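You operate a simulated robot arm through the tools that you are given. There is no shell and no other tool. Be economical: measure what you need, move in short steps, check, and stop when the job is done.

The job below is to be done with a simulated robot arm. You get a single attempt, and the scene is never put back.

## Task
Take the clipboard on the top of the wooden bench and put it away on the top of the lab bench. Take the sand carton and put it on the middle of the wooden bench. Press the blue water button two times. Fetch the hand probe and stand it on the top deck of the trolley. Press the zero key of the small cream scale three times. Fetch the blue small potted plant from the bench top between scales a and b and set it on the top of the steel bench. Take the clay carton and leave it on the top of the steel pump bench. Put the white tub marked "tray tabs" from the top of the lab bench on the small saucer there and the white tub labelled "descaler" on the sowing card. Pull the right drawer of the cream cabinet open. The order is free. Set down upright: sand carton, hand probe, small potted plant, clay carton, white tub.

Only the result counts: the job must be done as asked and must still hold three seconds after the hand-in. Knocking over, shifting, dropping, spilling or breaking anything else fails it.

## Robot
A 7-joint arm with a vacuum gripper on a trunk, on a base that drives. Base frame: it is fixed to the floor where the robot stands at the start and does not move with it; the origin is under the middle of the robot, x ahead of it, y to its left, z up. Units: m, degrees, N and s.
With the tool pointing down near the work surface it reaches from about 0.1 to 0.94 m from the robot's upright axis, wherever it stands. Its first joint turns from -166.0 to 166.0 degrees. Places, roughly: blue water button [-0.7, 1.7, 0.8]; clay carton [-1.25, 7.75, 0.75]; clipboard [1, 0, 0.75]; hand probe [-1, 1.5, 0.75]; middle of the wooden bench [1.3, 1, 0.8]; right drawer of the cream cabinet [-6.4, 6, 0.6]; sand carton [0.75, -0.5, 1.25]; small potted plant [0.75, 4, 0.5]; small saucer (15x15x3 cm) [-1.5, 8.1, 0.8]; sowing card [-1.25, 7.75, 0.75]; top deck of the trolley [1.3, 5.8, 0.7]; top of the lab bench [-1.8, 8.2, 0.8]; top of the steel bench [2.5, 2.4, 0.8]; top of the steel pump bench [0.8, 6.2, 0.8]; white tub [-1.5, 8, 0.75]; zero key of the small cream scale [-0.1, 3.1, 0.6]. Payload 1.06 kg.
Tool frame: the origin (TCP) lies in the middle of the cups' lips, and z points out of the cups. The gripper has 1 cup of 0.024 m across, covering 0.024 by 0.024 m (tool x, y); the bellows give 0.008 m. With the vacuum on, a cup seals on a smooth face that it is pressed against (1 to 4 N); it does not hold porous or soft things. The pull reaches 23 N.
Orientation is told as [roll, pitch, yaw] about the base's x, y, z axes, in that order, counted from this pose: with the cups facing straight down, the tool's x points along the base's -x, its y along +y and its z along -z.

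## Interface
- The arm moves only by the tool step_arm. Its argument "deltas" is a list of rows, each an object (a shift or turn left out is 0, a gripper value left out holds the last) with "xyz": the shift along the tool's x, y, z in cm, a list of three; "rot": the turn, a rotation vector about the tool's x, y, z in degrees, a list of three; "vacuum": the vacuum: 1 switches it on, 0 off. In form: [{"xyz": [tx, ty, tz], "rot": [ax, ay, az], "vacuum": vacuum}, ...]. A call has 1 to 20 rows; each row shifts and turns the commanded pose from where the row before left it, along the tool's axes as they then stand. Each row takes 0.2 s and may step no farther than 0.05 m and 8.6 degrees from the row before; otherwise, or with a gripper value out of range, the whole call is refused. Where a pose cannot be reached the arm comes as near as it can. A force on the tool above 40 N (or 10 N above the force at the start of the call, whichever is more), or a blocked arm, ends the call early, and 0.2 s more pass. The pull builds up within a second once a cup has sealed. Time passes only in rows, and 0.2 s behind the last, so rows that do not move give it time. It gives the time, the measured TCP pose, the force on the tool (base axes) and the pull of the vacuum at its end, in the units of the frame above (readings bear some noise), with the torque about the TCP (base axes, N m) and any sound that the robot's microphone picked up.
- Cameras (640 x 400 px; columns grow to the right, rows downward): "scene" is now at [0.1698, 0.1494, 1.5019]; the picture's right is [-0.66, -0.75, 0.00], its down [-0.33, 0.29, -0.90] and it looks along [0.67, -0.59, -0.44] (base axes); focal length 251 px, centre (320, 200). "wrist" rides on the gripper at [0.078, 0.019, -0.096] in the tool frame; the picture's right is [-0.24, 0.97, 0.00], its down [-0.71, -0.17, -0.68] and it looks along [-0.67, -0.16, 0.73] (tool axes); focal length 243 px, centre (320, 200). There is no depth. A picture from a camera that has moved, and an enlarged one, comes with that camera's place and axes in the base frame and with its lens.
- camera(camera): a new picture of that camera. The clock stands still meanwhile.
- steer(legs): drives the robot by 1 to 6 legs, each [ahead, left, turn to the left] in m, m and degrees, along the robot's own axes; the way and the turn of a leg run together, so that a leg with both is an arc; at most 1.5 m and 180 degrees a leg. The arm and the cameras ride along, it lands a little off, and it stops where it bumps. It gives what a move gives.
- head_to(pan, tilt): turns the head with the scene camera to pan (to the left, within 120 degrees either way) and tilt (down, from -29 to 69), counted from straight ahead of the robot. It gives what a move gives.
- zoom(camera, box): a new picture of the part [left, top, right, bottom] of that camera's present view, enlarged. The clock stands still meanwhile.
- job_done(): hands the job in; it is judged then, once.

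Work in short steps. Places have to be worked out from the pictures, the camera data and where the tool is seen: move nearer, look again, correct. Check each grasp and each placing, and mend what went wrong. You have 493 turns and 246 pictures in all, those below and enlarged ones among them. Switch the vacuum off and draw the arm clear of the work before you hand the job in, unless the task says otherwise; then end with one line.

The tools are called after "Request:" as name(argument=value, ...) on one line, values as JSON. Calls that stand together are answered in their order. step_arm: Moves the arm, as the interface text tells. Its arguments: {"type":"object","properties":{"deltas":{"type":"array","items":{"type":"object","properties":{"xyz":{"type":"array","items":{"type":"number"}},"rot":{"type":"array","items":{"type":"number"}},"vacuum":{"type":"number"}}}}},"required":["deltas"]} The other tools are called the same way: steer (legs) drives the base; head_to (pan, tilt) turns the head that bears the scene camera; camera (camera) takes a picture; zoom (camera, box) takes an enlarged picture of a part of a camera's view; job_done () hands the job in.

At the start:

```text
time: 0.0
ee_pos: [0.5629, -0.1767, 1.3573]
tcp_rot: [0.1, 0.1, 0.1]
force: [0.1, 1.5, 0.6]
moment: [0.01, 0.01, 0.0]
pull: 0.0
robot x, y, heading: [-0.0, -0.0037, -0.0]
head pan, tilt: [-41.5, 26.3]
```

scene: 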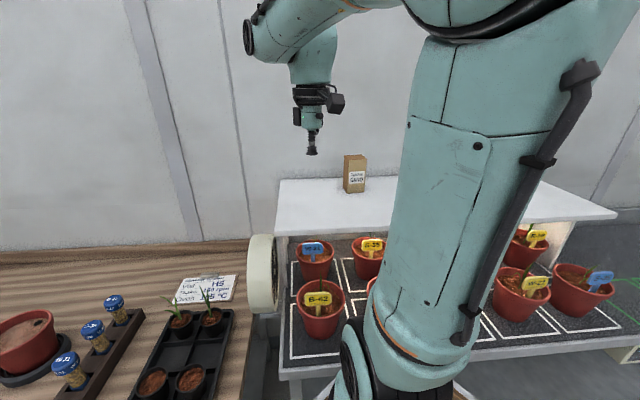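
wrist: 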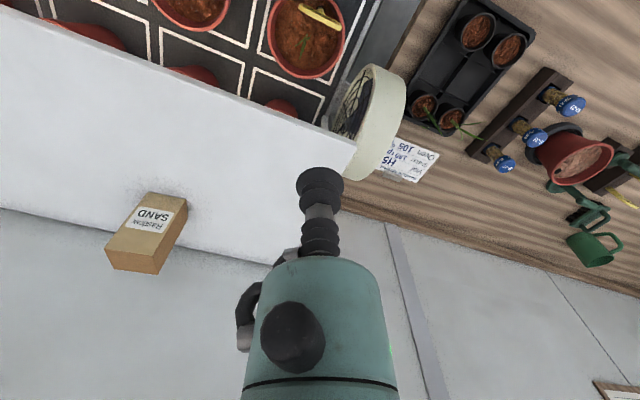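

I see the sand carton on a white shelf and the wooden bench ahead; I'll look around first with the head.

Request:
head_to(pan=20, tilt=30)

Request:
camera(camera="scene")

Request:
head_to(pan=95, tilt=25)

Request:
camera(camera="scene")

```text
time: 1.3
ee_pos: [0.5632, -0.1771, 1.3562]
tcp_rot: [0.0, 0.0, 0.0]
force: [0.2, -0.2, -0.1]
moment: [0.01, -0.01, 0.01]
pull: 0.1
robot x, y, heading: [0.0005, -0.0015, -0.0]
head pan, tilt: [20.0, 30.0]
```

```text
243 pictures are left
camera scene: at [0.1861, 0.241, 1.4961], right [0.34, -0.94, 0.0], down [-0.47, -0.17, -0.87], along [0.81, 0.3, -0.5], focal length 251 px, centre (320, 200)
```

scene: 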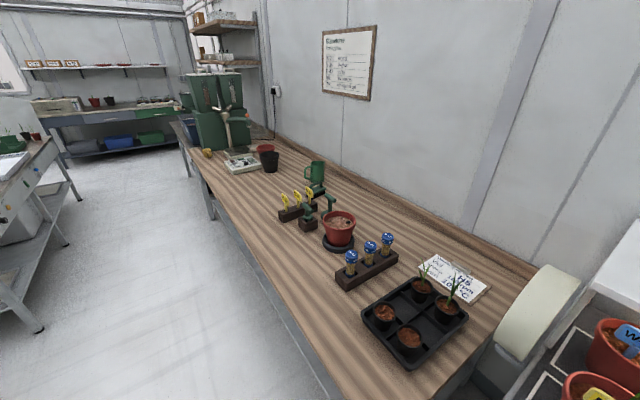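

```text
time: 2.8
ee_pos: [0.5637, -0.1766, 1.3578]
tcp_rot: [0.0, -0.1, 0.0]
force: [0.7, 0.1, 0.0]
moment: [-0.01, 0.01, 0.02]
pull: 0.2
robot x, y, heading: [0.0008, -0.0013, 0.1]
head pan, tilt: [95.0, 25.0]
```

```text
242 pictures are left
camera scene: at [0.0931, 0.302, 1.5041], right [1.0, 0.09, 0.0], down [0.04, -0.42, -0.91], along [-0.08, 0.9, -0.42], focal length 251 px, centre (320, 200)
```

scene: 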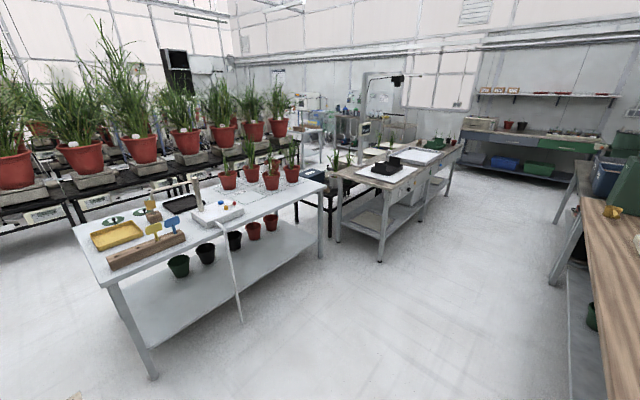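

The carton's top triangulates to about [0.695,-0.466,1.267]. I'll move over it, staying above, and look.

Request:
step_arm(deltas=[{"xyz": [-1.86, -4.14, 0]}, {"xyz": [-1.86, -4.14, 0]}, {"xyz": [-1.86, -4.14, 0]}, {"xyz": [-1.86, -4.14, 0]}, {"xyz": [-1.86, -4.14, 0]}, {"xyz": [-1.86, -4.14, 0]}, {"xyz": [-1.86, -4.14, 0]}])

Request:
camera(camera="wrist")

Request:
head_to(pan=-35, tilt=25)

Request:
camera(camera="scene")

```text
time: 4.4
ee_pos: [0.6936, -0.4658, 1.357]
tcp_rot: [0.0, 0.0, 0.0]
force: [-0.2, -0.4, -0.4]
moment: [-0.04, -0.01, -0.01]
pull: 0.0
robot x, y, heading: [-0.0017, 0.0009, 0.1]
head pan, tilt: [95.0, 25.0]
```

```text
241 pictures are left
camera wrist: at [0.6148, -0.4471, 1.4546], right [0.23, 0.97, 0.0], down [0.71, -0.17, 0.69], along [0.67, -0.16, -0.73], focal length 243 px, centre (320, 200)
```

wrist: 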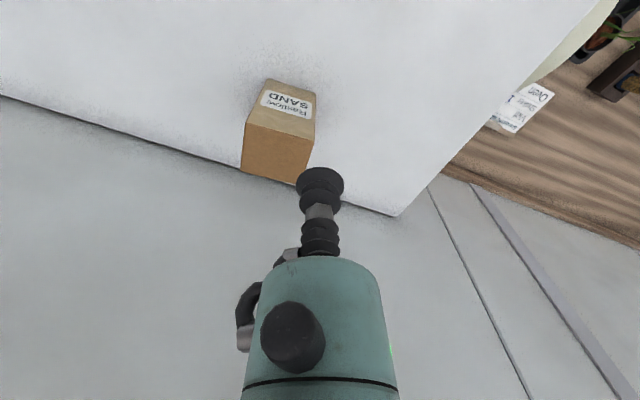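

```text
time: 6.5
ee_pos: [0.6932, -0.4671, 1.3575]
tcp_rot: [0.0, 0.1, 0.0]
force: [0.6, 0.1, 0.0]
moment: [0.01, -0.03, -0.01]
pull: 0.0
robot x, y, heading: [0.0001, 0.0006, 0.1]
head pan, tilt: [-35.0, 25.0]
```

```text
240 pictures are left
camera scene: at [0.1766, 0.1573, 1.5041], right [-0.57, -0.82, 0.0], down [-0.35, 0.24, -0.91], along [0.74, -0.52, -0.42], focal length 251 px, centre (320, 200)
```

scene: 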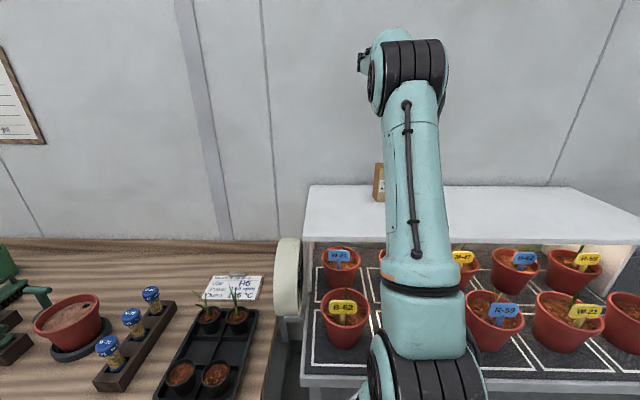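

Triangulating the label: carton top centre ≈ [0.735,-0.521,1.243], about 6 cm wide. Correcting and going down partially.

Request:
step_arm(deltas=[{"xyz": [-2.1, -2.7, 0]}, {"xyz": [-2.1, -2.7, 0]}, {"xyz": [0, 0, 4]}, {"xyz": [0, 0, 3.5]}])

Request:
camera(camera="wrist")

```text
time: 7.5
ee_pos: [0.7355, -0.5225, 1.2798]
tcp_rot: [0.0, 0.0, 0.0]
force: [0.6, 0.2, -0.5]
moment: [0.02, -0.01, 0.03]
pull: 0.0
robot x, y, heading: [-0.001, 0.0006, 0.1]
head pan, tilt: [-35.0, 25.0]
```

```text
239 pictures are left
camera wrist: at [0.6564, -0.5023, 1.3771], right [0.24, 0.97, 0.0], down [0.71, -0.17, 0.69], along [0.67, -0.16, -0.73], focal length 243 px, centre (320, 200)
```

wrist: 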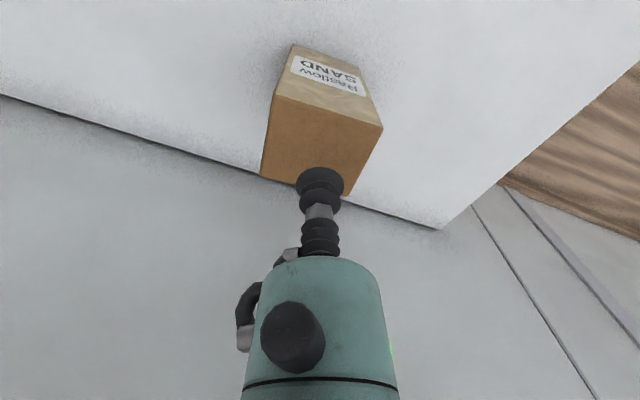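

Centred. Descend with vacuum on in small steps.

Request:
step_arm(deltas=[{"xyz": [0, 0, 2.5], "vacuum": 1}, {"xyz": [0, 0, 0.7]}, {"xyz": [0, 0, 0.5]}, {}])

```text
time: 8.5
ee_pos: [0.7343, -0.5216, 1.2438]
tcp_rot: [0.2, 0.1, 0.0]
force: [0.0, -1.0, 0.1]
moment: [0.01, 0.04, 0.0]
pull: 22.3
robot x, y, heading: [-0.0025, 0.0002, -0.2]
head pan, tilt: [-35.0, 25.0]
```

Sealed (22 N). Lift, bring the carton over in front of the robot, then look.

Request:
step_arm(deltas=[{"xyz": [0, 0, -4]}, {"xyz": [0, 0, -4]}, {"xyz": [1.6, 4, 0]}, {"xyz": [1.6, 4, 0]}, {"xyz": [1.6, 4, 0]}, {"xyz": [1.6, 4, 0]}, {"xyz": [1.6, 4, 0]}, {"xyz": [1.6, 4, 0]}, {"xyz": [1.6, 4, 0]}, {"xyz": [1.6, 4, 0]}, {"xyz": [1.6, 4, 0]}, {"xyz": [0, 4, 0]}, {"xyz": [0, 4, 0]}, {"xyz": [0, 4, 0]}])

Request:
head_to(pan=45, tilt=40)

Request:
camera(camera="scene")

```text
time: 11.5
ee_pos: [0.5927, -0.0411, 1.3247]
tcp_rot: [0.0, 0.1, 0.0]
force: [0.1, -1.0, -7.4]
moment: [0.02, 0.04, 0.0]
pull: 23.4
robot x, y, heading: [-0.001, -0.0017, -0.0]
head pan, tilt: [-35.0, 25.0]
```

```text
time: 13.0
ee_pos: [0.5927, -0.0407, 1.3251]
tcp_rot: [0.0, 0.0, 0.0]
force: [0.0, -0.3, -7.0]
moment: [0.01, 0.02, -0.01]
pull: 23.0
robot x, y, heading: [0.0017, 0.0019, -0.3]
head pan, tilt: [45.0, 40.0]
```

```text
238 pictures are left
camera scene: at [0.1614, 0.2703, 1.4807], right [0.71, -0.71, 0.0], down [-0.45, -0.45, -0.77], along [0.54, 0.54, -0.64], focal length 251 px, centre (320, 200)
```

scene: 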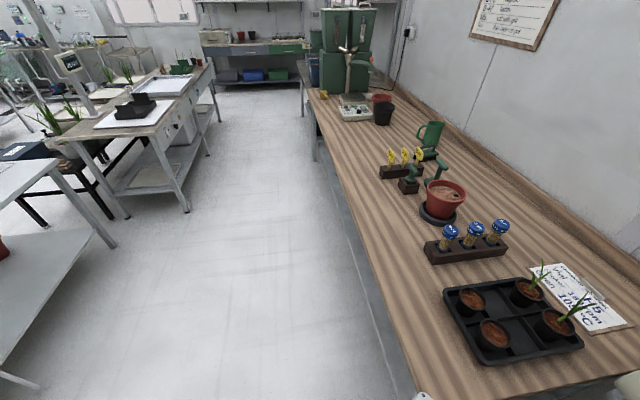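

The free spot [1.3,1.0] lies between the vial rack and the keypad box. Drive along the bench toward it, keeping a gap from its edge.

Request:
steer(legs=[[0, 0.45, 0], [0.5, 0.5, 0]])

Request:
head_to(pan=10, tilt=45)

Request:
camera(camera="scene")

Request:
camera(camera="wrist")

```text
time: 19.2
ee_pos: [1.083, 0.9034, 1.3243]
tcp_rot: [0.1, 0.1, -0.5]
force: [0.1, -0.9, -6.7]
moment: [0.04, 0.01, 0.01]
pull: 23.3
robot x, y, heading: [0.4886, 0.9462, -0.5]
head pan, tilt: [45.0, 40.0]
```

```text
time: 20.2
ee_pos: [1.0829, 0.9036, 1.3249]
tcp_rot: [0.0, -0.1, -0.4]
force: [-0.5, 0.0, -7.0]
moment: [0.03, 0.05, 0.0]
pull: 23.3
robot x, y, heading: [0.4897, 0.9513, -0.5]
head pan, tilt: [10.0, 45.0]
```

```text
237 pictures are left
camera scene: at [0.6743, 1.1721, 1.4735], right [0.17, -0.99, 0.0], down [-0.7, -0.12, -0.71], along [0.7, 0.12, -0.71], focal length 251 px, centre (320, 200)
```

scene: 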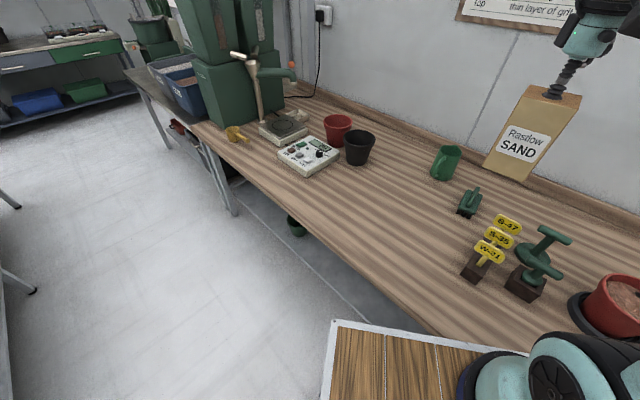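

```text
236 pictures are left
camera wrist: at [1.0048, 0.9234, 1.4223], right [0.24, 0.97, 0.0], down [0.71, -0.18, 0.68], along [0.66, -0.17, -0.73], focal length 243 px, centre (320, 200)
```

wrist: 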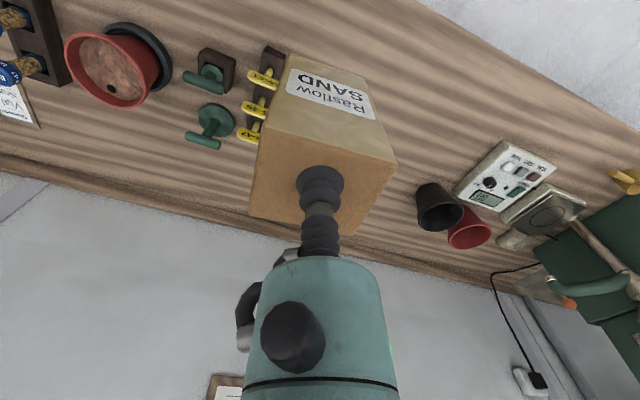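

Bench surface estimates at z≈0.77. I'll move over [1.35,1.02], a clear patch, and lower most of the way.

Request:
step_arm(deltas=[{"xyz": [-4.45, 1.9, 0]}, {"xyz": [-4.45, 1.9, 0]}, {"xyz": [-4.45, 1.9, 0]}, {"xyz": [-4.45, 1.9, 0]}, {"xyz": [-4.45, 1.9, 0]}, {"xyz": [-4.45, 1.9, 0]}, {"xyz": [0, 0, 4]}, {"xyz": [0, 0, 4]}, {"xyz": [0, 0, 4]}, {"xyz": [0, 0, 4]}, {"xyz": [0, 0, 4]}, {"xyz": [0, 0, 4]}, {"xyz": [0, 0, 4]}, {"xyz": [0, 0, 4]}, {"xyz": [0, 0, 4]}])

Request:
camera(camera="scene")

Request:
camera(camera="wrist")

```text
time: 23.4
ee_pos: [1.3515, 1.0147, 0.9675]
tcp_rot: [0.0, 0.0, -0.5]
force: [-0.5, -1.3, -5.9]
moment: [0.0, 0.04, -0.02]
pull: 22.6
robot x, y, heading: [0.4875, 0.951, -0.5]
head pan, tilt: [10.0, 45.0]
```

```text
235 pictures are left
camera scene: at [0.674, 1.1719, 1.4735], right [0.17, -0.99, 0.0], down [-0.7, -0.12, -0.71], along [0.7, 0.12, -0.71], focal length 251 px, centre (320, 200)
```

scene: 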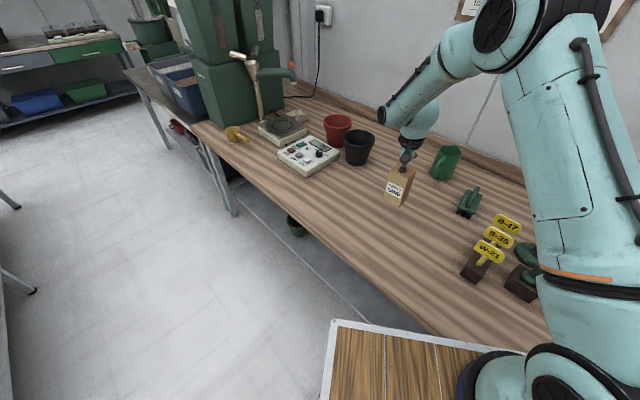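

```text
234 pictures are left
camera wrist: at [1.2716, 1.0347, 1.0643], right [0.24, 0.97, 0.0], down [0.71, -0.18, 0.69], along [0.66, -0.17, -0.73], focal length 243 px, centre (320, 200)
```

wrist: 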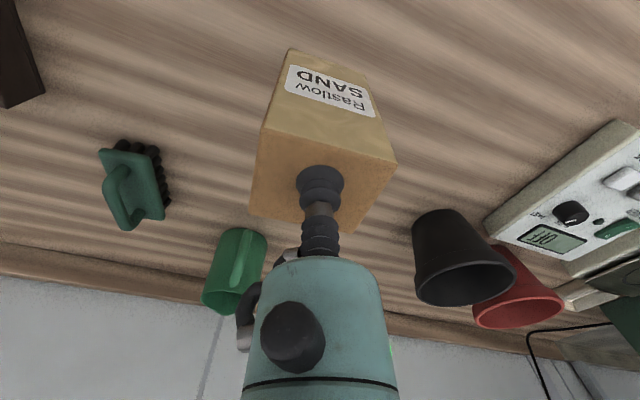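

Clear of neighbours. Lower until contact appears.

Request:
step_arm(deltas=[{"xyz": [0, 0, 3]}, {"xyz": [0, 0, 1.5]}, {"xyz": [0, 0, 1.0]}])

```text
time: 24.2
ee_pos: [1.3509, 1.0163, 0.91]
tcp_rot: [0.0, 0.0, -0.5]
force: [-0.1, 0.6, -7.2]
moment: [0.01, 0.05, 0.01]
pull: 22.7
robot x, y, heading: [0.4925, 0.9478, -0.4]
head pan, tilt: [10.0, 45.0]
```

Still hanging free; continue in small steps.

Request:
step_arm(deltas=[{"xyz": [0, 0, 0.7]}, {"xyz": [0, 0, 0.7]}, {}])

Request:
zoom(camera="scene", box=[340, 130, 460, 230])

```text
time: 25.0
ee_pos: [1.351, 1.0147, 0.8959]
tcp_rot: [0.1, 0.0, -0.5]
force: [-0.3, 0.8, -7.5]
moment: [0.02, 0.04, -0.02]
pull: 22.9
robot x, y, heading: [0.4905, 0.9494, -0.7]
head pan, tilt: [10.0, 45.0]
```

```text
4.00 times, centred on (400, 180) of scene
camera zoom: at [0.6745, 1.1721, 1.4734], right [0.17, -0.99, 0.0], down [-0.7, -0.12, -0.71], along [0.7, 0.12, -0.71], focal length 1004 px, centre (0, 280)
```

zoom: 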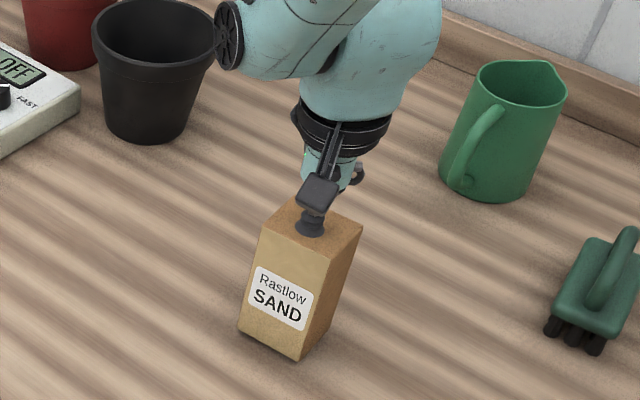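

Nearly down; continue finely.

Request:
step_arm(deltas=[{"xyz": [0, 0, 0.5]}, {"xyz": [0, 0, 0.5]}])

```text
time: 25.6
ee_pos: [1.3513, 1.0156, 0.8885]
tcp_rot: [0.0, -0.1, -0.5]
force: [-7.8, -3.1, 16.9]
moment: [0.0, -0.03, -0.03]
pull: 23.4
robot x, y, heading: [0.4916, 0.9517, -0.7]
head pan, tilt: [10.0, 45.0]
```

Contact at ≈0.889. Back off slightly and release, then raise.

Request:
step_arm(deltas=[{"xyz": [0, 0, -0.4]}, {"vacuum": 0}, {}, {}, {"xyz": [0, 0, -1]}, {"xyz": [0, 0, -3]}, {"xyz": [0, 0, -4]}, {"xyz": [0, 0, -4]}, {"xyz": [0, 0, -4]}, {"xyz": [0, 0, -4]}, {"xyz": [0, 0, -4]}, {"xyz": [0, 0, -4]}])

Request:
camera(camera="wrist")

Request:
head_to(pan=10, tilt=69)

Request:
camera(camera="scene")

```text
time: 28.2
ee_pos: [1.3501, 1.0127, 1.1716]
tcp_rot: [0.0, 0.1, -0.4]
force: [1.0, 0.3, 0.8]
moment: [-0.04, 0.02, 0.0]
pull: 0.0
robot x, y, heading: [0.4924, 0.9507, -0.6]
head pan, tilt: [10.0, 45.0]
```

```text
232 pictures are left
camera wrist: at [1.2713, 1.0336, 1.268], right [0.24, 0.97, 0.0], down [0.71, -0.18, 0.68], along [0.66, -0.17, -0.73], focal length 243 px, centre (320, 200)
```

wrist: 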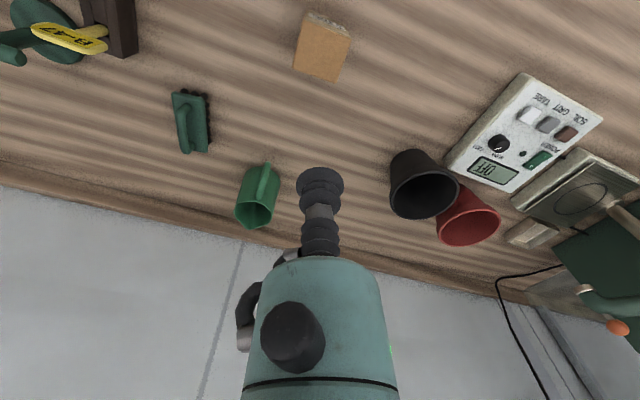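

```text
time: 29.1
ee_pos: [1.3496, 1.0137, 1.1715]
tcp_rot: [0.1, -0.1, -0.5]
force: [0.7, -0.3, 0.1]
moment: [-0.03, 0.02, 0.05]
pull: 0.0
robot x, y, heading: [0.4896, 0.9528, -0.3]
head pan, tilt: [10.0, 68.8]
```

```text
231 pictures are left
camera scene: at [0.6492, 1.1678, 1.4446], right [0.17, -0.99, 0.0], down [-0.92, -0.15, -0.36], along [0.36, 0.06, -0.93], focal length 251 px, centre (320, 200)
```

scene: 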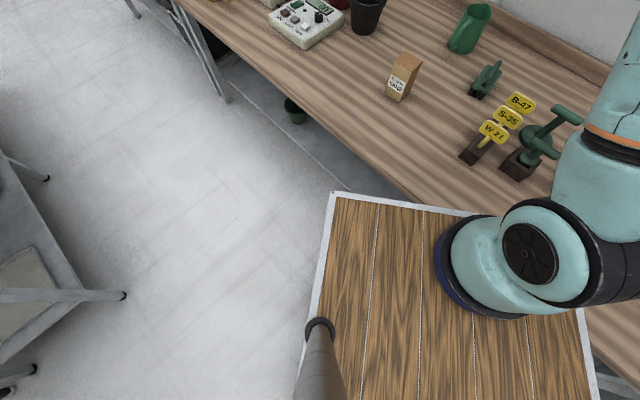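

The carton stands well. The robot has a wooden deck too. Retract the arm, then drive back near the start for the clipboard at ≈[0.985,0].

Request:
step_arm(deltas=[{"xyz": [3, 0, -4]}, {"xyz": [3, 0, -4]}, {"xyz": [4, 0, -3]}, {"xyz": [4.5, 0, 0]}, {"xyz": [4.5, 0, 0]}, {"xyz": [4.5, 0, 0]}, {"xyz": [4.5, 0, 0]}])

Request:
steer(legs=[[-0.37, -0.35, 0], [0, -0.44, 0]])

Request:
head_to(pan=-5, tilt=45)

Request:
camera(camera="scene")

Request:
camera(camera="wrist")

```text
time: 30.7
ee_pos: [1.0725, 1.0162, 1.2802]
tcp_rot: [-0.1, 0.1, -0.5]
force: [-0.4, 0.7, -0.6]
moment: [-0.04, -0.01, 0.01]
pull: 0.1
robot x, y, heading: [0.4963, 0.9477, -0.7]
head pan, tilt: [10.0, 68.8]
```

```text
time: 35.1
ee_pos: [0.6556, 0.5251, 1.2795]
tcp_rot: [0.0, 0.0, 4.1]
force: [0.9, -0.3, 0.3]
moment: [0.02, 0.04, -0.01]
pull: 0.0
robot x, y, heading: [0.0801, 0.4122, 4.0]
head pan, tilt: [10.0, 68.8]
stopped in leg 2: the robot was blocked; the commanded pose is now the measured one
```

```text
time: 36.0
ee_pos: [0.6555, 0.5253, 1.2807]
tcp_rot: [0.0, 0.0, 4.1]
force: [0.2, 0.2, 0.3]
moment: [0.02, 0.01, 0.0]
pull: 0.1
robot x, y, heading: [0.079, 0.4092, 3.8]
head pan, tilt: [-5.0, 45.0]
```

```text
230 pictures are left
camera scene: at [0.2487, 0.6284, 1.4734], right [-0.02, -1.0, 0.0], down [-0.71, 0.01, -0.71], along [0.71, -0.01, -0.71], focal length 251 px, centre (320, 200)
```

scene: 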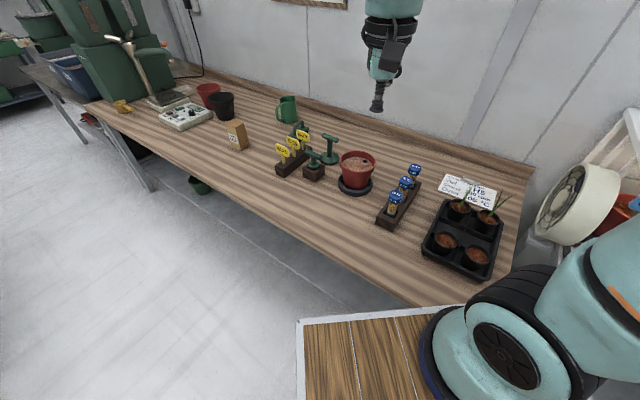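

```text
229 pictures are left
camera wrist: at [0.5758, 0.5392, 1.3773], right [0.17, 0.99, 0.0], down [0.72, -0.12, 0.68], along [0.68, -0.11, -0.73], focal length 243 px, centre (320, 200)
```

wrist: 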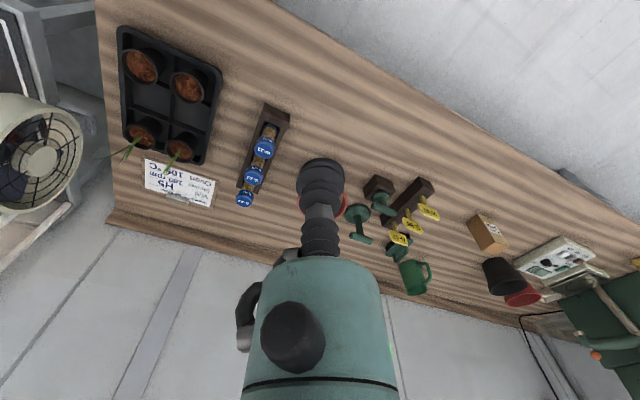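

The base grazed the bench corner; nothing appears moved. I'll back off, turn parallel to the bench (heading ≈53°), and come alongside for better reach to the clipboard.

Request:
steer(legs=[[-0.16, 0.12, 0], [0, 0, 49], [0.29, 0, 0], [0, -0.2, 0]])

Request:
head_to(pan=-90, tilt=50)

Request:
camera(camera="scene")

```text
time: 42.6
ee_pos: [0.5465, 1.1421, 1.2802]
tcp_rot: [0.1, 0.1, 52.6]
force: [0.5, -0.8, -0.2]
moment: [-0.05, -0.03, -0.01]
pull: 0.0
robot x, y, heading: [0.2495, 0.6346, 52.5]
head pan, tilt: [-5.0, 45.0]
```

```text
time: 44.2
ee_pos: [0.547, 1.1413, 1.2808]
tcp_rot: [0.0, -0.1, 52.5]
force: [-0.3, -1.0, -0.1]
moment: [0.02, 0.02, 0.01]
pull: 0.0
robot x, y, heading: [0.2502, 0.6348, 52.5]
head pan, tilt: [-90.0, 50.0]
```

```text
228 pictures are left
camera scene: at [0.2061, 0.7979, 1.4666], right [-0.61, -0.79, 0.0], down [-0.61, 0.47, -0.64], along [0.51, -0.39, -0.77], focal length 251 px, centre (320, 200)
```

scene: 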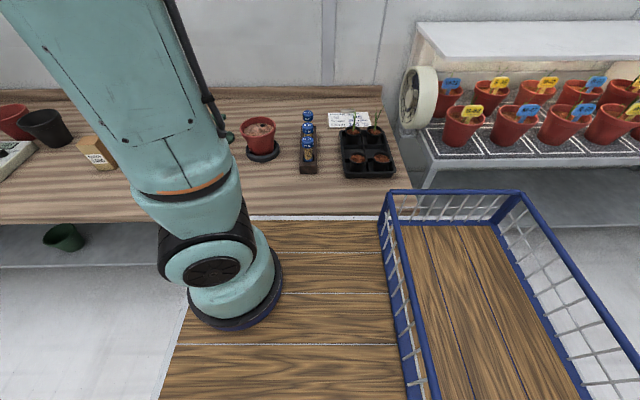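

The clipboard is directly abeam at ≈0.96 m; nudge right 6 cm.

Request:
steer(legs=[[-0.04, -0.07, 0]])

Request:
zoom(camera="scene", box=[280, 80, 440, 180])

```text
time: 45.3
ee_pos: [0.5774, 1.0687, 1.2806]
tcp_rot: [0.0, 0.0, 52.6]
force: [0.2, -0.1, 1.1]
moment: [0.0, -0.01, -0.04]
pull: 0.0
robot x, y, heading: [0.28, 0.5598, 52.2]
head pan, tilt: [-90.0, 50.0]
```

```text
4.00 times, centred on (360, 130) of scene
camera zoom: at [0.2363, 0.7233, 1.4666], right [-0.61, -0.79, 0.0], down [-0.61, 0.47, -0.64], along [0.51, -0.39, -0.77], focal length 1004 px, centre (160, 480)
```

zoom: 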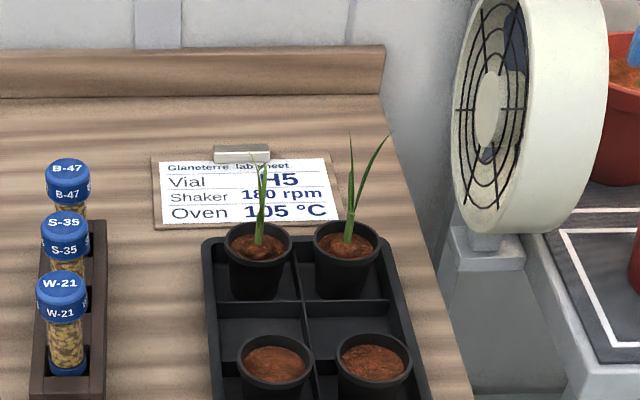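

Clipboard centre ≈[0.997,0.012], reach ≈0.90 m. Swing the arm over it at height.

Request:
step_arm(deltas=[{"xyz": [2.43, -4.06, 0]}, {"xyz": [2.43, -4.06, 0]}, {"xyz": [2.43, -4.06, 0]}, {"xyz": [2.43, -4.06, 0]}, {"xyz": [2.43, -4.06, 0]}, {"xyz": [2.43, -4.06, 0]}, {"xyz": [2.43, -4.06, 0]}, {"xyz": [2.43, -4.06, 0]}, {"xyz": [2.43, -4.06, 0]}, {"xyz": [2.43, -4.06, 0]}, {"xyz": [2.43, -4.06, 0]}, {"xyz": [2.43, -4.06, 0]}, {"xyz": [2.43, -4.06, 0]}, {"xyz": [2.43, -4.06, 0]}, {"xyz": [2.43, -4.06, 0]}, {"xyz": [2.43, -4.06, 0]}, {"xyz": [2.43, -4.06, 0]}, {"xyz": [2.43, -4.06, 0]}, {"xyz": [2.43, -4.06, 0]}, {"xyz": [2.43, -4.06, 0]}])

Request:
step_arm(deltas=[{"xyz": [2.43, -4.06, 0]}, {"xyz": [2.43, -4.06, 0]}, {"xyz": [2.43, -4.06, 0]}, {"xyz": [2.43, -4.06, 0]}, {"xyz": [0, 0, 4.5]}, {"xyz": [0, 0, 4.5]}, {"xyz": [0, 0, 4.5]}, {"xyz": [0, 0, 4.5]}, {"xyz": [0, 0, 4.5]}])

Request:
camera(camera="wrist")

Request:
camera(camera="scene")

```text
time: 49.5
ee_pos: [0.9278, 0.1865, 1.2798]
tcp_rot: [0.1, 0.0, 52.6]
force: [-0.2, 0.1, -0.9]
moment: [0.0, -0.03, -0.01]
pull: 0.1
robot x, y, heading: [0.2814, 0.5601, 52.3]
head pan, tilt: [-90.0, 50.0]
```

```text
time: 51.5
ee_pos: [0.9319, 0.1528, 1.0555]
tcp_rot: [0.0, 0.0, 52.6]
force: [0.0, 0.5, 0.3]
moment: [-0.01, -0.02, 0.02]
pull: 0.0
out of reach, approached as far as the arm can: row 1, 2, 3, 4
robot x, y, heading: [0.2812, 0.5614, 52.2]
head pan, tilt: [-90.0, 50.0]
```

```text
226 pictures are left
camera wrist: at [0.8695, 0.1034, 1.1527], right [-0.63, 0.78, 0.0], down [0.57, 0.46, 0.69], along [0.53, 0.43, -0.73], focal length 243 px, centre (320, 200)
```

wrist: 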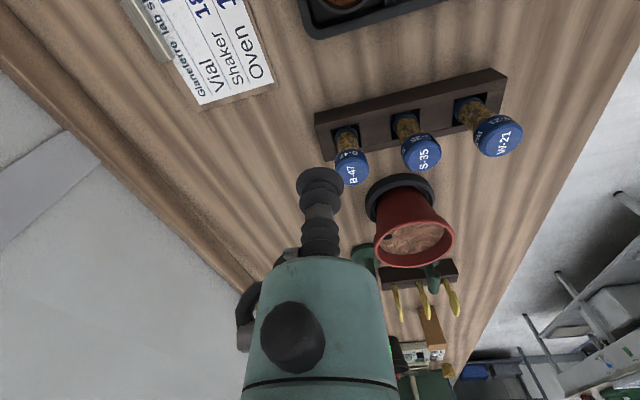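

```text
225 pictures are left
camera scene: at [0.2362, 0.7235, 1.4665], right [-0.61, -0.79, 0.0], down [-0.61, 0.47, -0.64], along [0.51, -0.39, -0.77], focal length 251 px, centre (320, 200)
```

scene: 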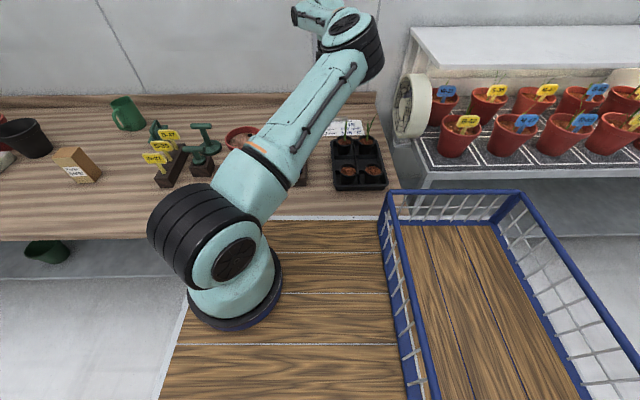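

The arm hit a reach limit at height; try continuing at this lower height.

Request:
step_arm(deltas=[{"xyz": [2.4, -4.2, 0]}, {"xyz": [2.4, -4.2, 0]}, {"xyz": [2.4, -4.2, 0]}])

```text
time: 52.3
ee_pos: [0.9576, 0.0969, 1.0562]
tcp_rot: [-0.1, 0.0, 52.6]
force: [0.4, -0.1, -1.3]
moment: [-0.01, 0.06, 0.02]
pull: 0.1
out of reach, approached as far as the arm can: row 2, 3
robot x, y, heading: [0.2781, 0.5609, 52.5]
head pan, tilt: [-90.0, 50.0]
```

Perhaps a wrist limit rather than reach: let me yaw the tool to align with the arm, then try again.

Request:
step_arm(deltas=[{"rot": [0, 0, 8]}, {"rot": [0, 0, 8]}, {"rot": [0, 0, 8]}, {"rot": [0, 0, 8]}, {"rot": [0, 0, 8]}, {"rot": [0, 0, 8]}, {"rot": [0, 0, 8]}, {"rot": [0, 0, 8]}, {"rot": [0, 0, 8]}, {"rot": [0, 0, 8]}, {"rot": [0, 0, 8]}])

Request:
camera(camera="wrist")

```text
time: 54.7
ee_pos: [0.9571, 0.0971, 1.0578]
tcp_rot: [0.0, 0.0, -35.6]
force: [0.3, 0.1, 0.7]
moment: [-0.02, -0.01, 0.03]
pull: 0.0
robot x, y, heading: [0.277, 0.5627, 52.2]
head pan, tilt: [-90.0, 50.0]
```

```text
224 pictures are left
camera wrist: at [0.9038, 0.1584, 1.1555], right [0.76, 0.65, 0.0], down [0.48, -0.55, 0.69], along [0.45, -0.52, -0.73], focal length 243 px, centre (320, 200)
```

wrist: 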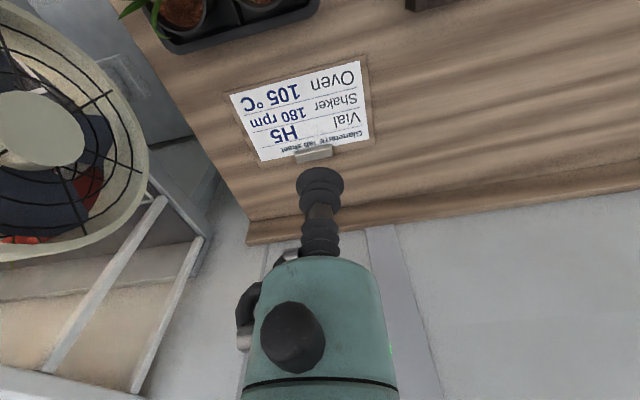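

Clear wood is below the TCP. Descend, then extend toward the clipboard centre [0.995,0.015].

Request:
step_arm(deltas=[{"xyz": [0, 0, 4.5]}, {"xyz": [0, 0, 4.5]}, {"xyz": [0, 0, 4.5]}, {"xyz": [-4, 0, 0]}, {"xyz": [-4, 0, 0]}])

```text
time: 55.9
ee_pos: [0.9691, 0.1018, 0.9437]
tcp_rot: [0.0, -0.1, -35.5]
force: [0.2, 0.0, 0.0]
moment: [0.0, -0.01, 0.01]
pull: 0.1
out of reach, approached as far as the arm can: row 3, 4, 5
robot x, y, heading: [0.2803, 0.5635, 52.4]
head pan, tilt: [-90.0, 50.0]
```

Let me see the arm's posture.

Request:
head_to(pan=-80, tilt=45)

Request:
camera(camera="scene")

```text
time: 56.6
ee_pos: [0.9707, 0.1042, 0.9439]
tcp_rot: [0.0, 0.0, -35.4]
force: [0.0, -0.8, 0.4]
moment: [0.03, -0.02, 0.01]
pull: 0.0
robot x, y, heading: [0.2806, 0.564, 52.4]
head pan, tilt: [-80.0, 45.0]
```

```text
223 pictures are left
camera scene: at [0.2474, 0.7326, 1.4735], right [-0.46, -0.89, 0.0], down [-0.63, 0.33, -0.71], along [0.63, -0.33, -0.71], focal length 251 px, centre (320, 200)
```

scene: 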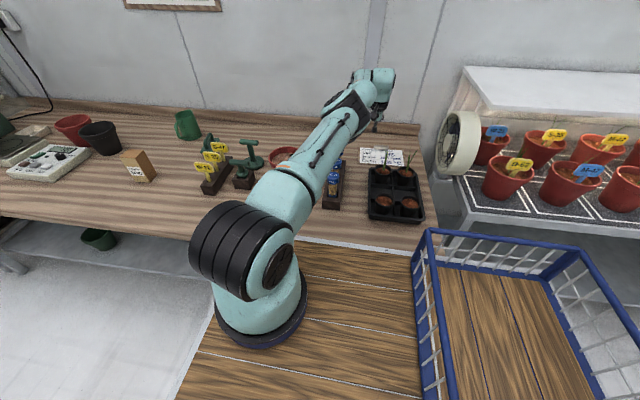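

The arm is truly stretched out; the arm column stands near [0.55,0.77], so I need to shift back along the bench ~0.3 m. Raise and retract first.

Request:
step_arm(deltas=[{"xyz": [0, 0, -4]}, {"xyz": [0, 0, -4]}, {"xyz": [0, 0, -4]}, {"xyz": [0, 0, -4]}, {"xyz": [0, 0, -4]}, {"xyz": [0, 0, -4]}, {"xyz": [4.4, 1.7, 0]}, {"xyz": [4.4, 1.7, 0]}, {"xyz": [4.4, 1.7, 0]}, {"xyz": [4.4, 1.7, 0]}, {"xyz": [4.4, 1.7, 0]}])

Request:
steer(legs=[[-0.3, 0, 0]])

Request:
camera(camera="scene")

```text
time: 59.0
ee_pos: [0.828, 0.313, 1.1382]
tcp_rot: [0.1, 0.2, -35.5]
force: [-0.9, 0.5, 0.4]
moment: [0.01, 0.01, 0.02]
pull: 0.1
out of reach, approached as far as the arm can: row 4, 5, 6
robot x, y, heading: [0.2767, 0.5616, 52.4]
head pan, tilt: [-80.0, 45.0]
```

```text
time: 61.0
ee_pos: [0.6472, 0.0793, 1.1386]
tcp_rot: [-0.1, 0.1, -35.3]
force: [-0.2, -0.6, 0.4]
moment: [0.05, 0.04, -0.02]
pull: 0.2
robot x, y, heading: [0.0986, 0.3289, 52.4]
head pan, tilt: [-80.0, 45.0]
```

```text
222 pictures are left
camera scene: at [0.0661, 0.4966, 1.4735], right [-0.46, -0.89, 0.0], down [-0.63, 0.33, -0.71], along [0.63, -0.33, -0.71], focal length 251 px, centre (320, 200)
```

scene: 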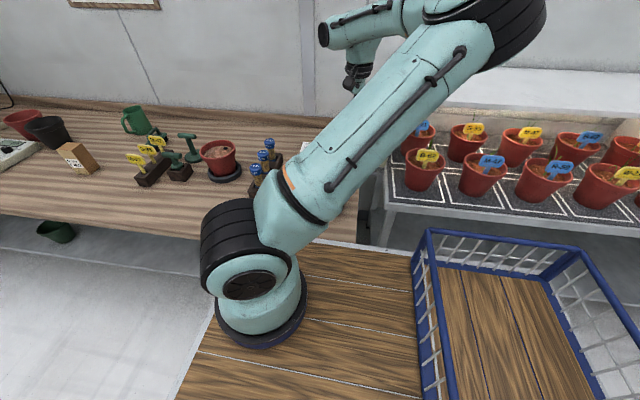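

Nudge right toward the bench a few cm for more reach.

Request:
steer(legs=[[-0.03, -0.05, 0]])

Request:
head_to(pan=-80, tilt=69)

Request:
camera(camera="scene")

```text
time: 62.0
ee_pos: [0.6692, 0.0233, 1.1394]
tcp_rot: [0.0, 0.0, -35.5]
force: [-0.5, -0.1, -0.1]
moment: [-0.02, -0.01, 0.01]
pull: 0.1
robot x, y, heading: [0.1207, 0.2715, 52.3]
head pan, tilt: [-80.0, 45.0]
```

```text
time: 62.9
ee_pos: [0.6675, 0.0225, 1.1394]
tcp_rot: [0.0, 0.0, -35.4]
force: [-0.6, 0.9, 0.2]
moment: [0.02, 0.01, 0.01]
pull: 0.2
robot x, y, heading: [0.117, 0.2706, 52.6]
head pan, tilt: [-80.0, 68.8]
```

```text
221 pictures are left
camera scene: at [0.065, 0.4542, 1.4447], right [-0.46, -0.89, 0.0], down [-0.83, 0.43, -0.36], along [0.32, -0.17, -0.93], focal length 251 px, centre (320, 200)
```

scene: 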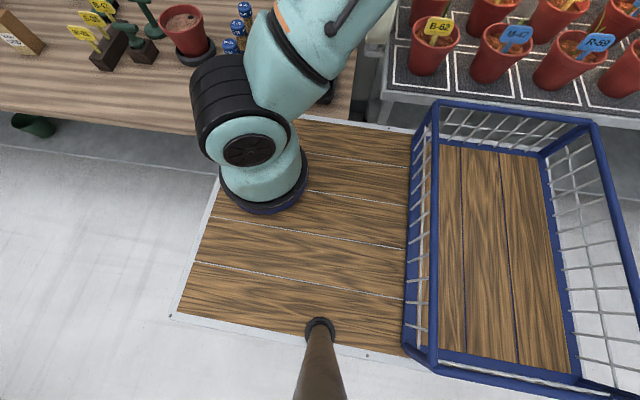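

Now extend toward the clipboard centre at this height and see whether it reaches.

Request:
step_arm(deltas=[{"xyz": [-3.39, 2.29, 0]}, {"xyz": [-3.39, 2.29, 0]}, {"xyz": [-3.39, 2.29, 0]}, {"xyz": [-3.39, 2.29, 0]}, {"xyz": [-3.39, 2.29, 0]}, {"xyz": [-3.39, 2.29, 0]}, {"xyz": [-3.39, 2.29, 0]}, {"xyz": [-3.39, 2.29, 0]}])

Request:
camera(camera="wrist")

```text
time: 64.7
ee_pos: [0.9744, 0.0164, 1.1372]
tcp_rot: [-0.2, 0.2, -35.2]
force: [1.1, 1.9, -0.6]
moment: [-0.07, 0.11, 0.02]
pull: 0.0
out of reach, approached as far as the arm can: row 8
robot x, y, heading: [0.1186, 0.2723, 52.2]
head pan, tilt: [-80.0, 68.8]
```

```text
220 pictures are left
camera wrist: at [0.9225, 0.0779, 1.2341], right [0.75, 0.66, 0.0], down [0.48, -0.55, 0.68], along [0.45, -0.52, -0.73], focal length 243 px, centre (320, 200)
```

wrist: 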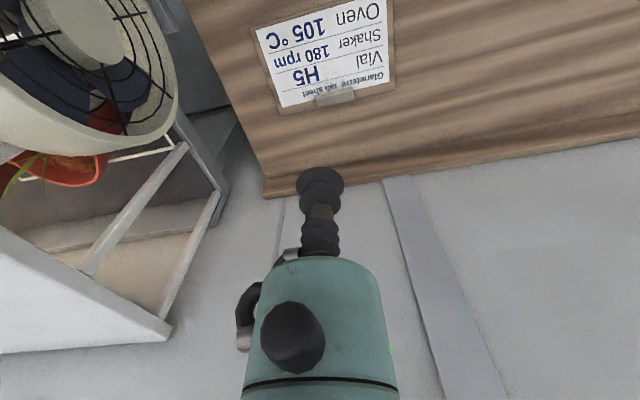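

Just ~3 cm short. Raise slightly, retract a bit, and nudge the base 5 cm closer.

Request:
step_arm(deltas=[{"xyz": [4, 0, 0]}, {"xyz": [4, 0, 0]}])

Request:
steer(legs=[[0, -0.05, 0]])

```text
time: 65.2
ee_pos: [0.911, 0.0625, 1.1381]
tcp_rot: [0.0, 0.0, -35.5]
force: [-0.1, -0.2, 0.6]
moment: [-0.01, 0.04, 0.01]
pull: 0.0
robot x, y, heading: [0.1213, 0.2732, 52.5]
head pan, tilt: [-80.0, 68.8]
```

```text
time: 66.2
ee_pos: [0.9501, 0.0307, 1.1414]
tcp_rot: [-0.1, 0.0, -35.5]
force: [0.4, -0.4, -0.2]
moment: [0.0, -0.01, -0.02]
pull: 0.0
robot x, y, heading: [0.1576, 0.2407, 52.3]
head pan, tilt: [-80.0, 68.8]
```

Nudged without bumping. Move over the centre and descend.

Request:
step_arm(deltas=[{"xyz": [-4.6, 1.3, 0]}, {"xyz": [0, 0, 4.5]}, {"xyz": [0, 0, 4.5]}, {"xyz": [0, 0, 4.5]}, {"xyz": [0, 0, 4.5]}, {"xyz": [0, 0, 4.5]}, {"xyz": [0, 0, 4.5]}, {"xyz": [0, 0, 4.5]}])

Request:
camera(camera="wrist")

```text
time: 68.0
ee_pos: [0.9908, 0.0148, 0.8241]
tcp_rot: [0.0, -0.1, -35.4]
force: [0.0, -0.6, -0.3]
moment: [0.05, 0.0, -0.02]
pull: 0.0
robot x, y, heading: [0.1614, 0.2389, 52.3]
head pan, tilt: [-80.0, 68.8]
```

```text
219 pictures are left
camera wrist: at [0.938, 0.0756, 0.9211], right [0.76, 0.65, 0.0], down [0.48, -0.55, 0.69], along [0.45, -0.52, -0.73], focal length 243 px, centre (320, 200)
```

wrist: 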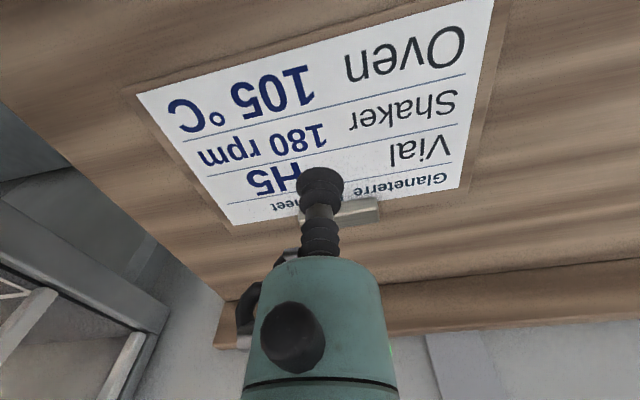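

The TCP is over the sheet's centre. Descend with vacuum to contact.

Request:
step_arm(deltas=[{"xyz": [0, 0, 3], "vacuum": 1}, {"xyz": [0, 0, 1]}, {"xyz": [0, 0, 0.5]}, {}])

```text
time: 69.0
ee_pos: [0.9913, 0.0147, 0.7863]
tcp_rot: [0.1, 0.0, -35.5]
force: [0.4, 0.4, 0.8]
moment: [-0.01, -0.02, 0.01]
pull: 0.0
out of reach, approached as far as the arm can: row 3
robot x, y, heading: [0.1609, 0.2422, 52.6]
head pan, tilt: [-80.0, 68.8]
```

Marginal reach; pull 2 cm inward and lower.

Request:
step_arm(deltas=[{"xyz": [1.5, 0, 0]}, {"xyz": [0.5, 0, 0.5]}, {"xyz": [0, 0, 0.5]}, {"xyz": [0, 0, 0.5]}, {}])

```text
time: 70.2
ee_pos: [0.9772, 0.0269, 0.7721]
tcp_rot: [0.0, 0.0, -35.6]
force: [-0.2, 0.3, -0.7]
moment: [-0.01, 0.0, 0.0]
pull: 0.1
robot x, y, heading: [0.1579, 0.239, 52.4]
head pan, tilt: [-80.0, 68.8]
```

Request:
step_arm(deltas=[{"xyz": [0, 0, 0.5]}, {"xyz": [0, 0, 0.4]}, {}])

```text
time: 71.0
ee_pos: [0.9775, 0.0273, 0.7641]
tcp_rot: [0.0, -0.2, -35.5]
force: [1.6, 4.0, 13.8]
moment: [0.0, 0.02, -0.06]
pull: 22.5
robot x, y, heading: [0.1573, 0.2466, 52.4]
head pan, tilt: [-80.0, 68.8]
```

Sealed. Lift straight up and retract.

Request:
step_arm(deltas=[{"xyz": [0, 0, -2]}, {"xyz": [0, 0, -3]}, {"xyz": [0, 0, -4]}, {"xyz": [0, 0, -4]}, {"xyz": [0, 0, -4]}, {"xyz": [0, 0, -4]}, {"xyz": [0, 0, -4]}, {"xyz": [0, 0, -4]}, {"xyz": [1, 0, -4]}, {"xyz": [4, 0, -1]}, {"xyz": [4, 0, 0]}, {"xyz": [4, 0, 0]}, {"xyz": [4, 0, 0]}, {"xyz": [4, 0, 0]}])

Request:
camera(camera="wrist")

Request:
head_to(pan=-80, tilt=45)

Request:
camera(camera="scene")

```text
time: 74.0
ee_pos: [0.8024, 0.1483, 1.1028]
tcp_rot: [0.0, 0.0, -35.5]
force: [0.4, -0.4, -1.3]
moment: [0.06, 0.05, 0.0]
pull: 23.1
robot x, y, heading: [0.16, 0.24, 52.3]
head pan, tilt: [-80.0, 68.8]
```

```text
218 pictures are left
camera wrist: at [0.7496, 0.2094, 1.1997], right [0.76, 0.65, 0.0], down [0.48, -0.55, 0.68], along [0.45, -0.52, -0.73], focal length 243 px, centre (320, 200)
```

wrist: 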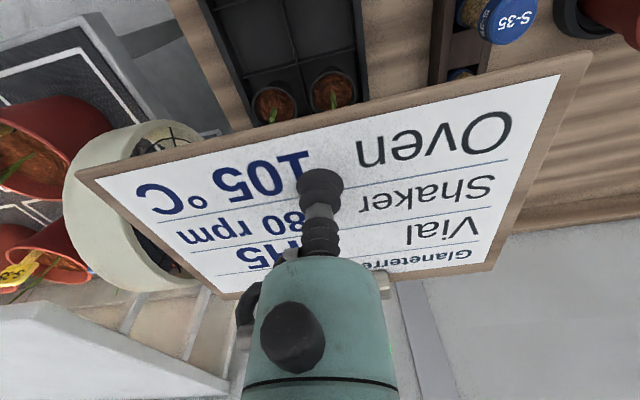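

```text
time: 74.8
ee_pos: [0.8023, 0.1471, 1.1044]
tcp_rot: [0.1, 0.0, -35.5]
force: [0.4, -1.0, -1.4]
moment: [0.01, 0.02, 0.0]
pull: 22.7
robot x, y, heading: [0.1606, 0.2425, 52.4]
head pan, tilt: [-80.0, 45.0]
```

```text
217 pictures are left
camera scene: at [0.1274, 0.4119, 1.4734], right [-0.46, -0.89, 0.0], down [-0.63, 0.33, -0.71], along [0.63, -0.33, -0.71], focal length 251 px, centre (320, 200)
```

scene: 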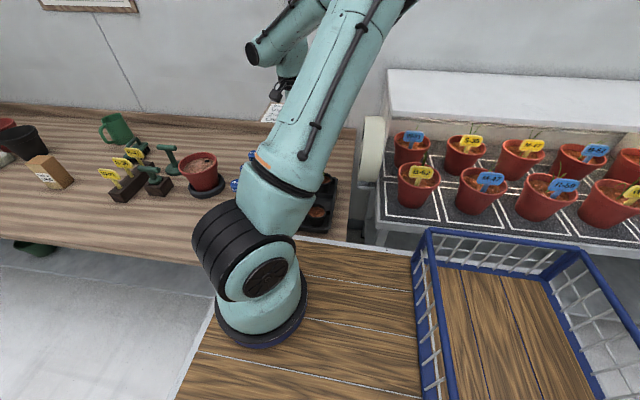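

Clipboard held flat. Swing it round in front of the robot for driving.

Request:
step_arm(deltas=[{"xyz": [0, 0, -4]}, {"xyz": [3.4, 2.8, 0]}, {"xyz": [3.4, 2.8, 0]}, {"xyz": [3.4, 2.8, 0]}, {"xyz": [3.4, 2.8, 0]}, {"xyz": [3.4, 2.8, 0]}, {"xyz": [3.4, 2.8, 0]}, {"xyz": [3.4, 2.8, 0]}, {"xyz": [3.4, 2.8, 0]}, {"xyz": [3.4, 2.8, 0]}, {"xyz": [3.4, 2.8, 0]}, {"xyz": [3.4, 2.8, 0]}, {"xyz": [3.4, 2.8, 0]}, {"xyz": [3.4, 2.8, 0]}, {"xyz": [3.4, 2.8, 0]}, {"xyz": [3.4, 2.8, 0]}, {"xyz": [3.4, 2.8, 0]}])

Request:
steer(legs=[[0, 0.55, 0], [1.0, 0, 0]])

Request:
head_to(pan=35, tilt=22)

Request:
camera(camera="scene")

```text
time: 78.5
ee_pos: [0.6213, 0.8312, 1.1439]
tcp_rot: [0.0, 0.0, -35.6]
force: [0.4, 0.2, -1.4]
moment: [0.04, 0.02, 0.0]
pull: 22.7
robot x, y, heading: [0.1585, 0.2407, 52.2]
head pan, tilt: [-80.0, 45.0]
```

```text
time: 86.4
ee_pos: [0.7781, 1.958, 1.145]
tcp_rot: [0.1, 0.0, -35.0]
force: [-0.6, 1.0, -1.2]
moment: [0.04, 0.02, -0.01]
pull: 22.4
robot x, y, heading: [0.3238, 1.3641, 52.9]
head pan, tilt: [-80.0, 45.0]
```

```text
time: 88.3
ee_pos: [0.7764, 1.9575, 1.1462]
tcp_rot: [0.0, 0.0, -34.7]
force: [-0.4, -0.2, -2.0]
moment: [0.07, 0.1, -0.01]
pull: 22.8
robot x, y, heading: [0.3222, 1.3613, 52.9]
head pan, tilt: [35.0, 22.0]
```

```text
216 pictures are left
camera scene: at [0.2186, 1.6624, 1.5089], right [1.0, -0.03, 0.0], down [-0.01, -0.37, -0.93], along [0.03, 0.93, -0.37], focal length 251 px, centre (320, 200)
```

scene: 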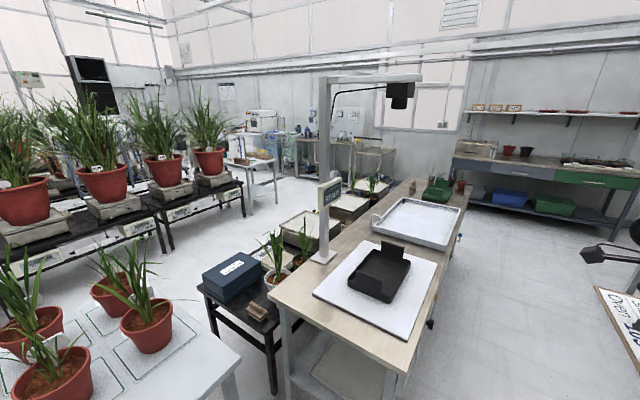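

The aisle is narrow between the wooden bench (c≈0.2) and imaging bench (c≈-0.9). Shift right 0.2 m and proceed.

Request:
steer(legs=[[0, -0.2, 0], [1.3, 0, 0]])

Request:
camera(camera="scene")

Request:
head_to(pan=90, tilt=22)

Request:
camera(camera="scene")

```text
time: 96.2
ee_pos: [1.8051, 2.8449, 1.145]
tcp_rot: [0.0, 0.0, -38.3]
force: [0.0, 0.1, -1.7]
moment: [0.01, 0.03, 0.01]
pull: 22.7
robot x, y, heading: [1.3129, 2.2756, 49.3]
head pan, tilt: [35.0, 22.0]
```

```text
215 pictures are left
camera scene: at [1.2286, 2.5836, 1.5089], right [1.0, -0.09, 0.0], down [-0.04, -0.37, -0.93], along [0.09, 0.92, -0.37], focal length 251 px, centre (320, 200)
```

scene: 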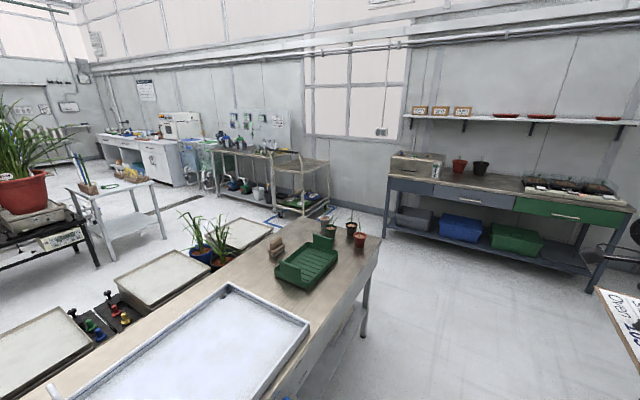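

```text
time: 97.4
ee_pos: [1.8042, 2.845, 1.1449]
tcp_rot: [0.1, 0.0, -38.3]
force: [0.9, 0.5, -1.7]
moment: [0.06, 0.05, 0.01]
pull: 23.2
robot x, y, heading: [1.3152, 2.2787, 49.4]
head pan, tilt: [90.0, 22.0]
```

```text
214 pictures are left
camera scene: at [1.1492, 2.5513, 1.5089], right [0.65, 0.76, 0.0], down [0.29, -0.24, -0.93], along [-0.71, 0.6, -0.37], focal length 251 px, centre (320, 200)
```

scene: 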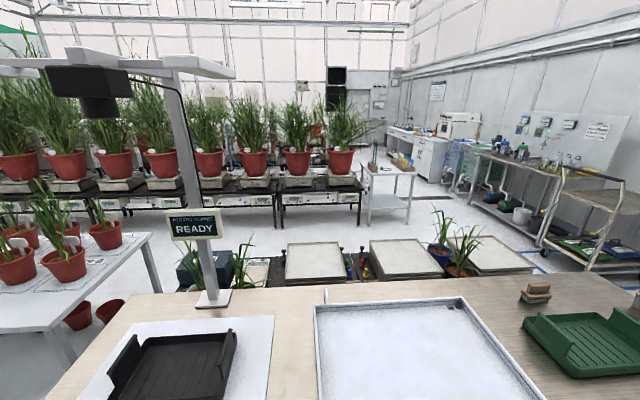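

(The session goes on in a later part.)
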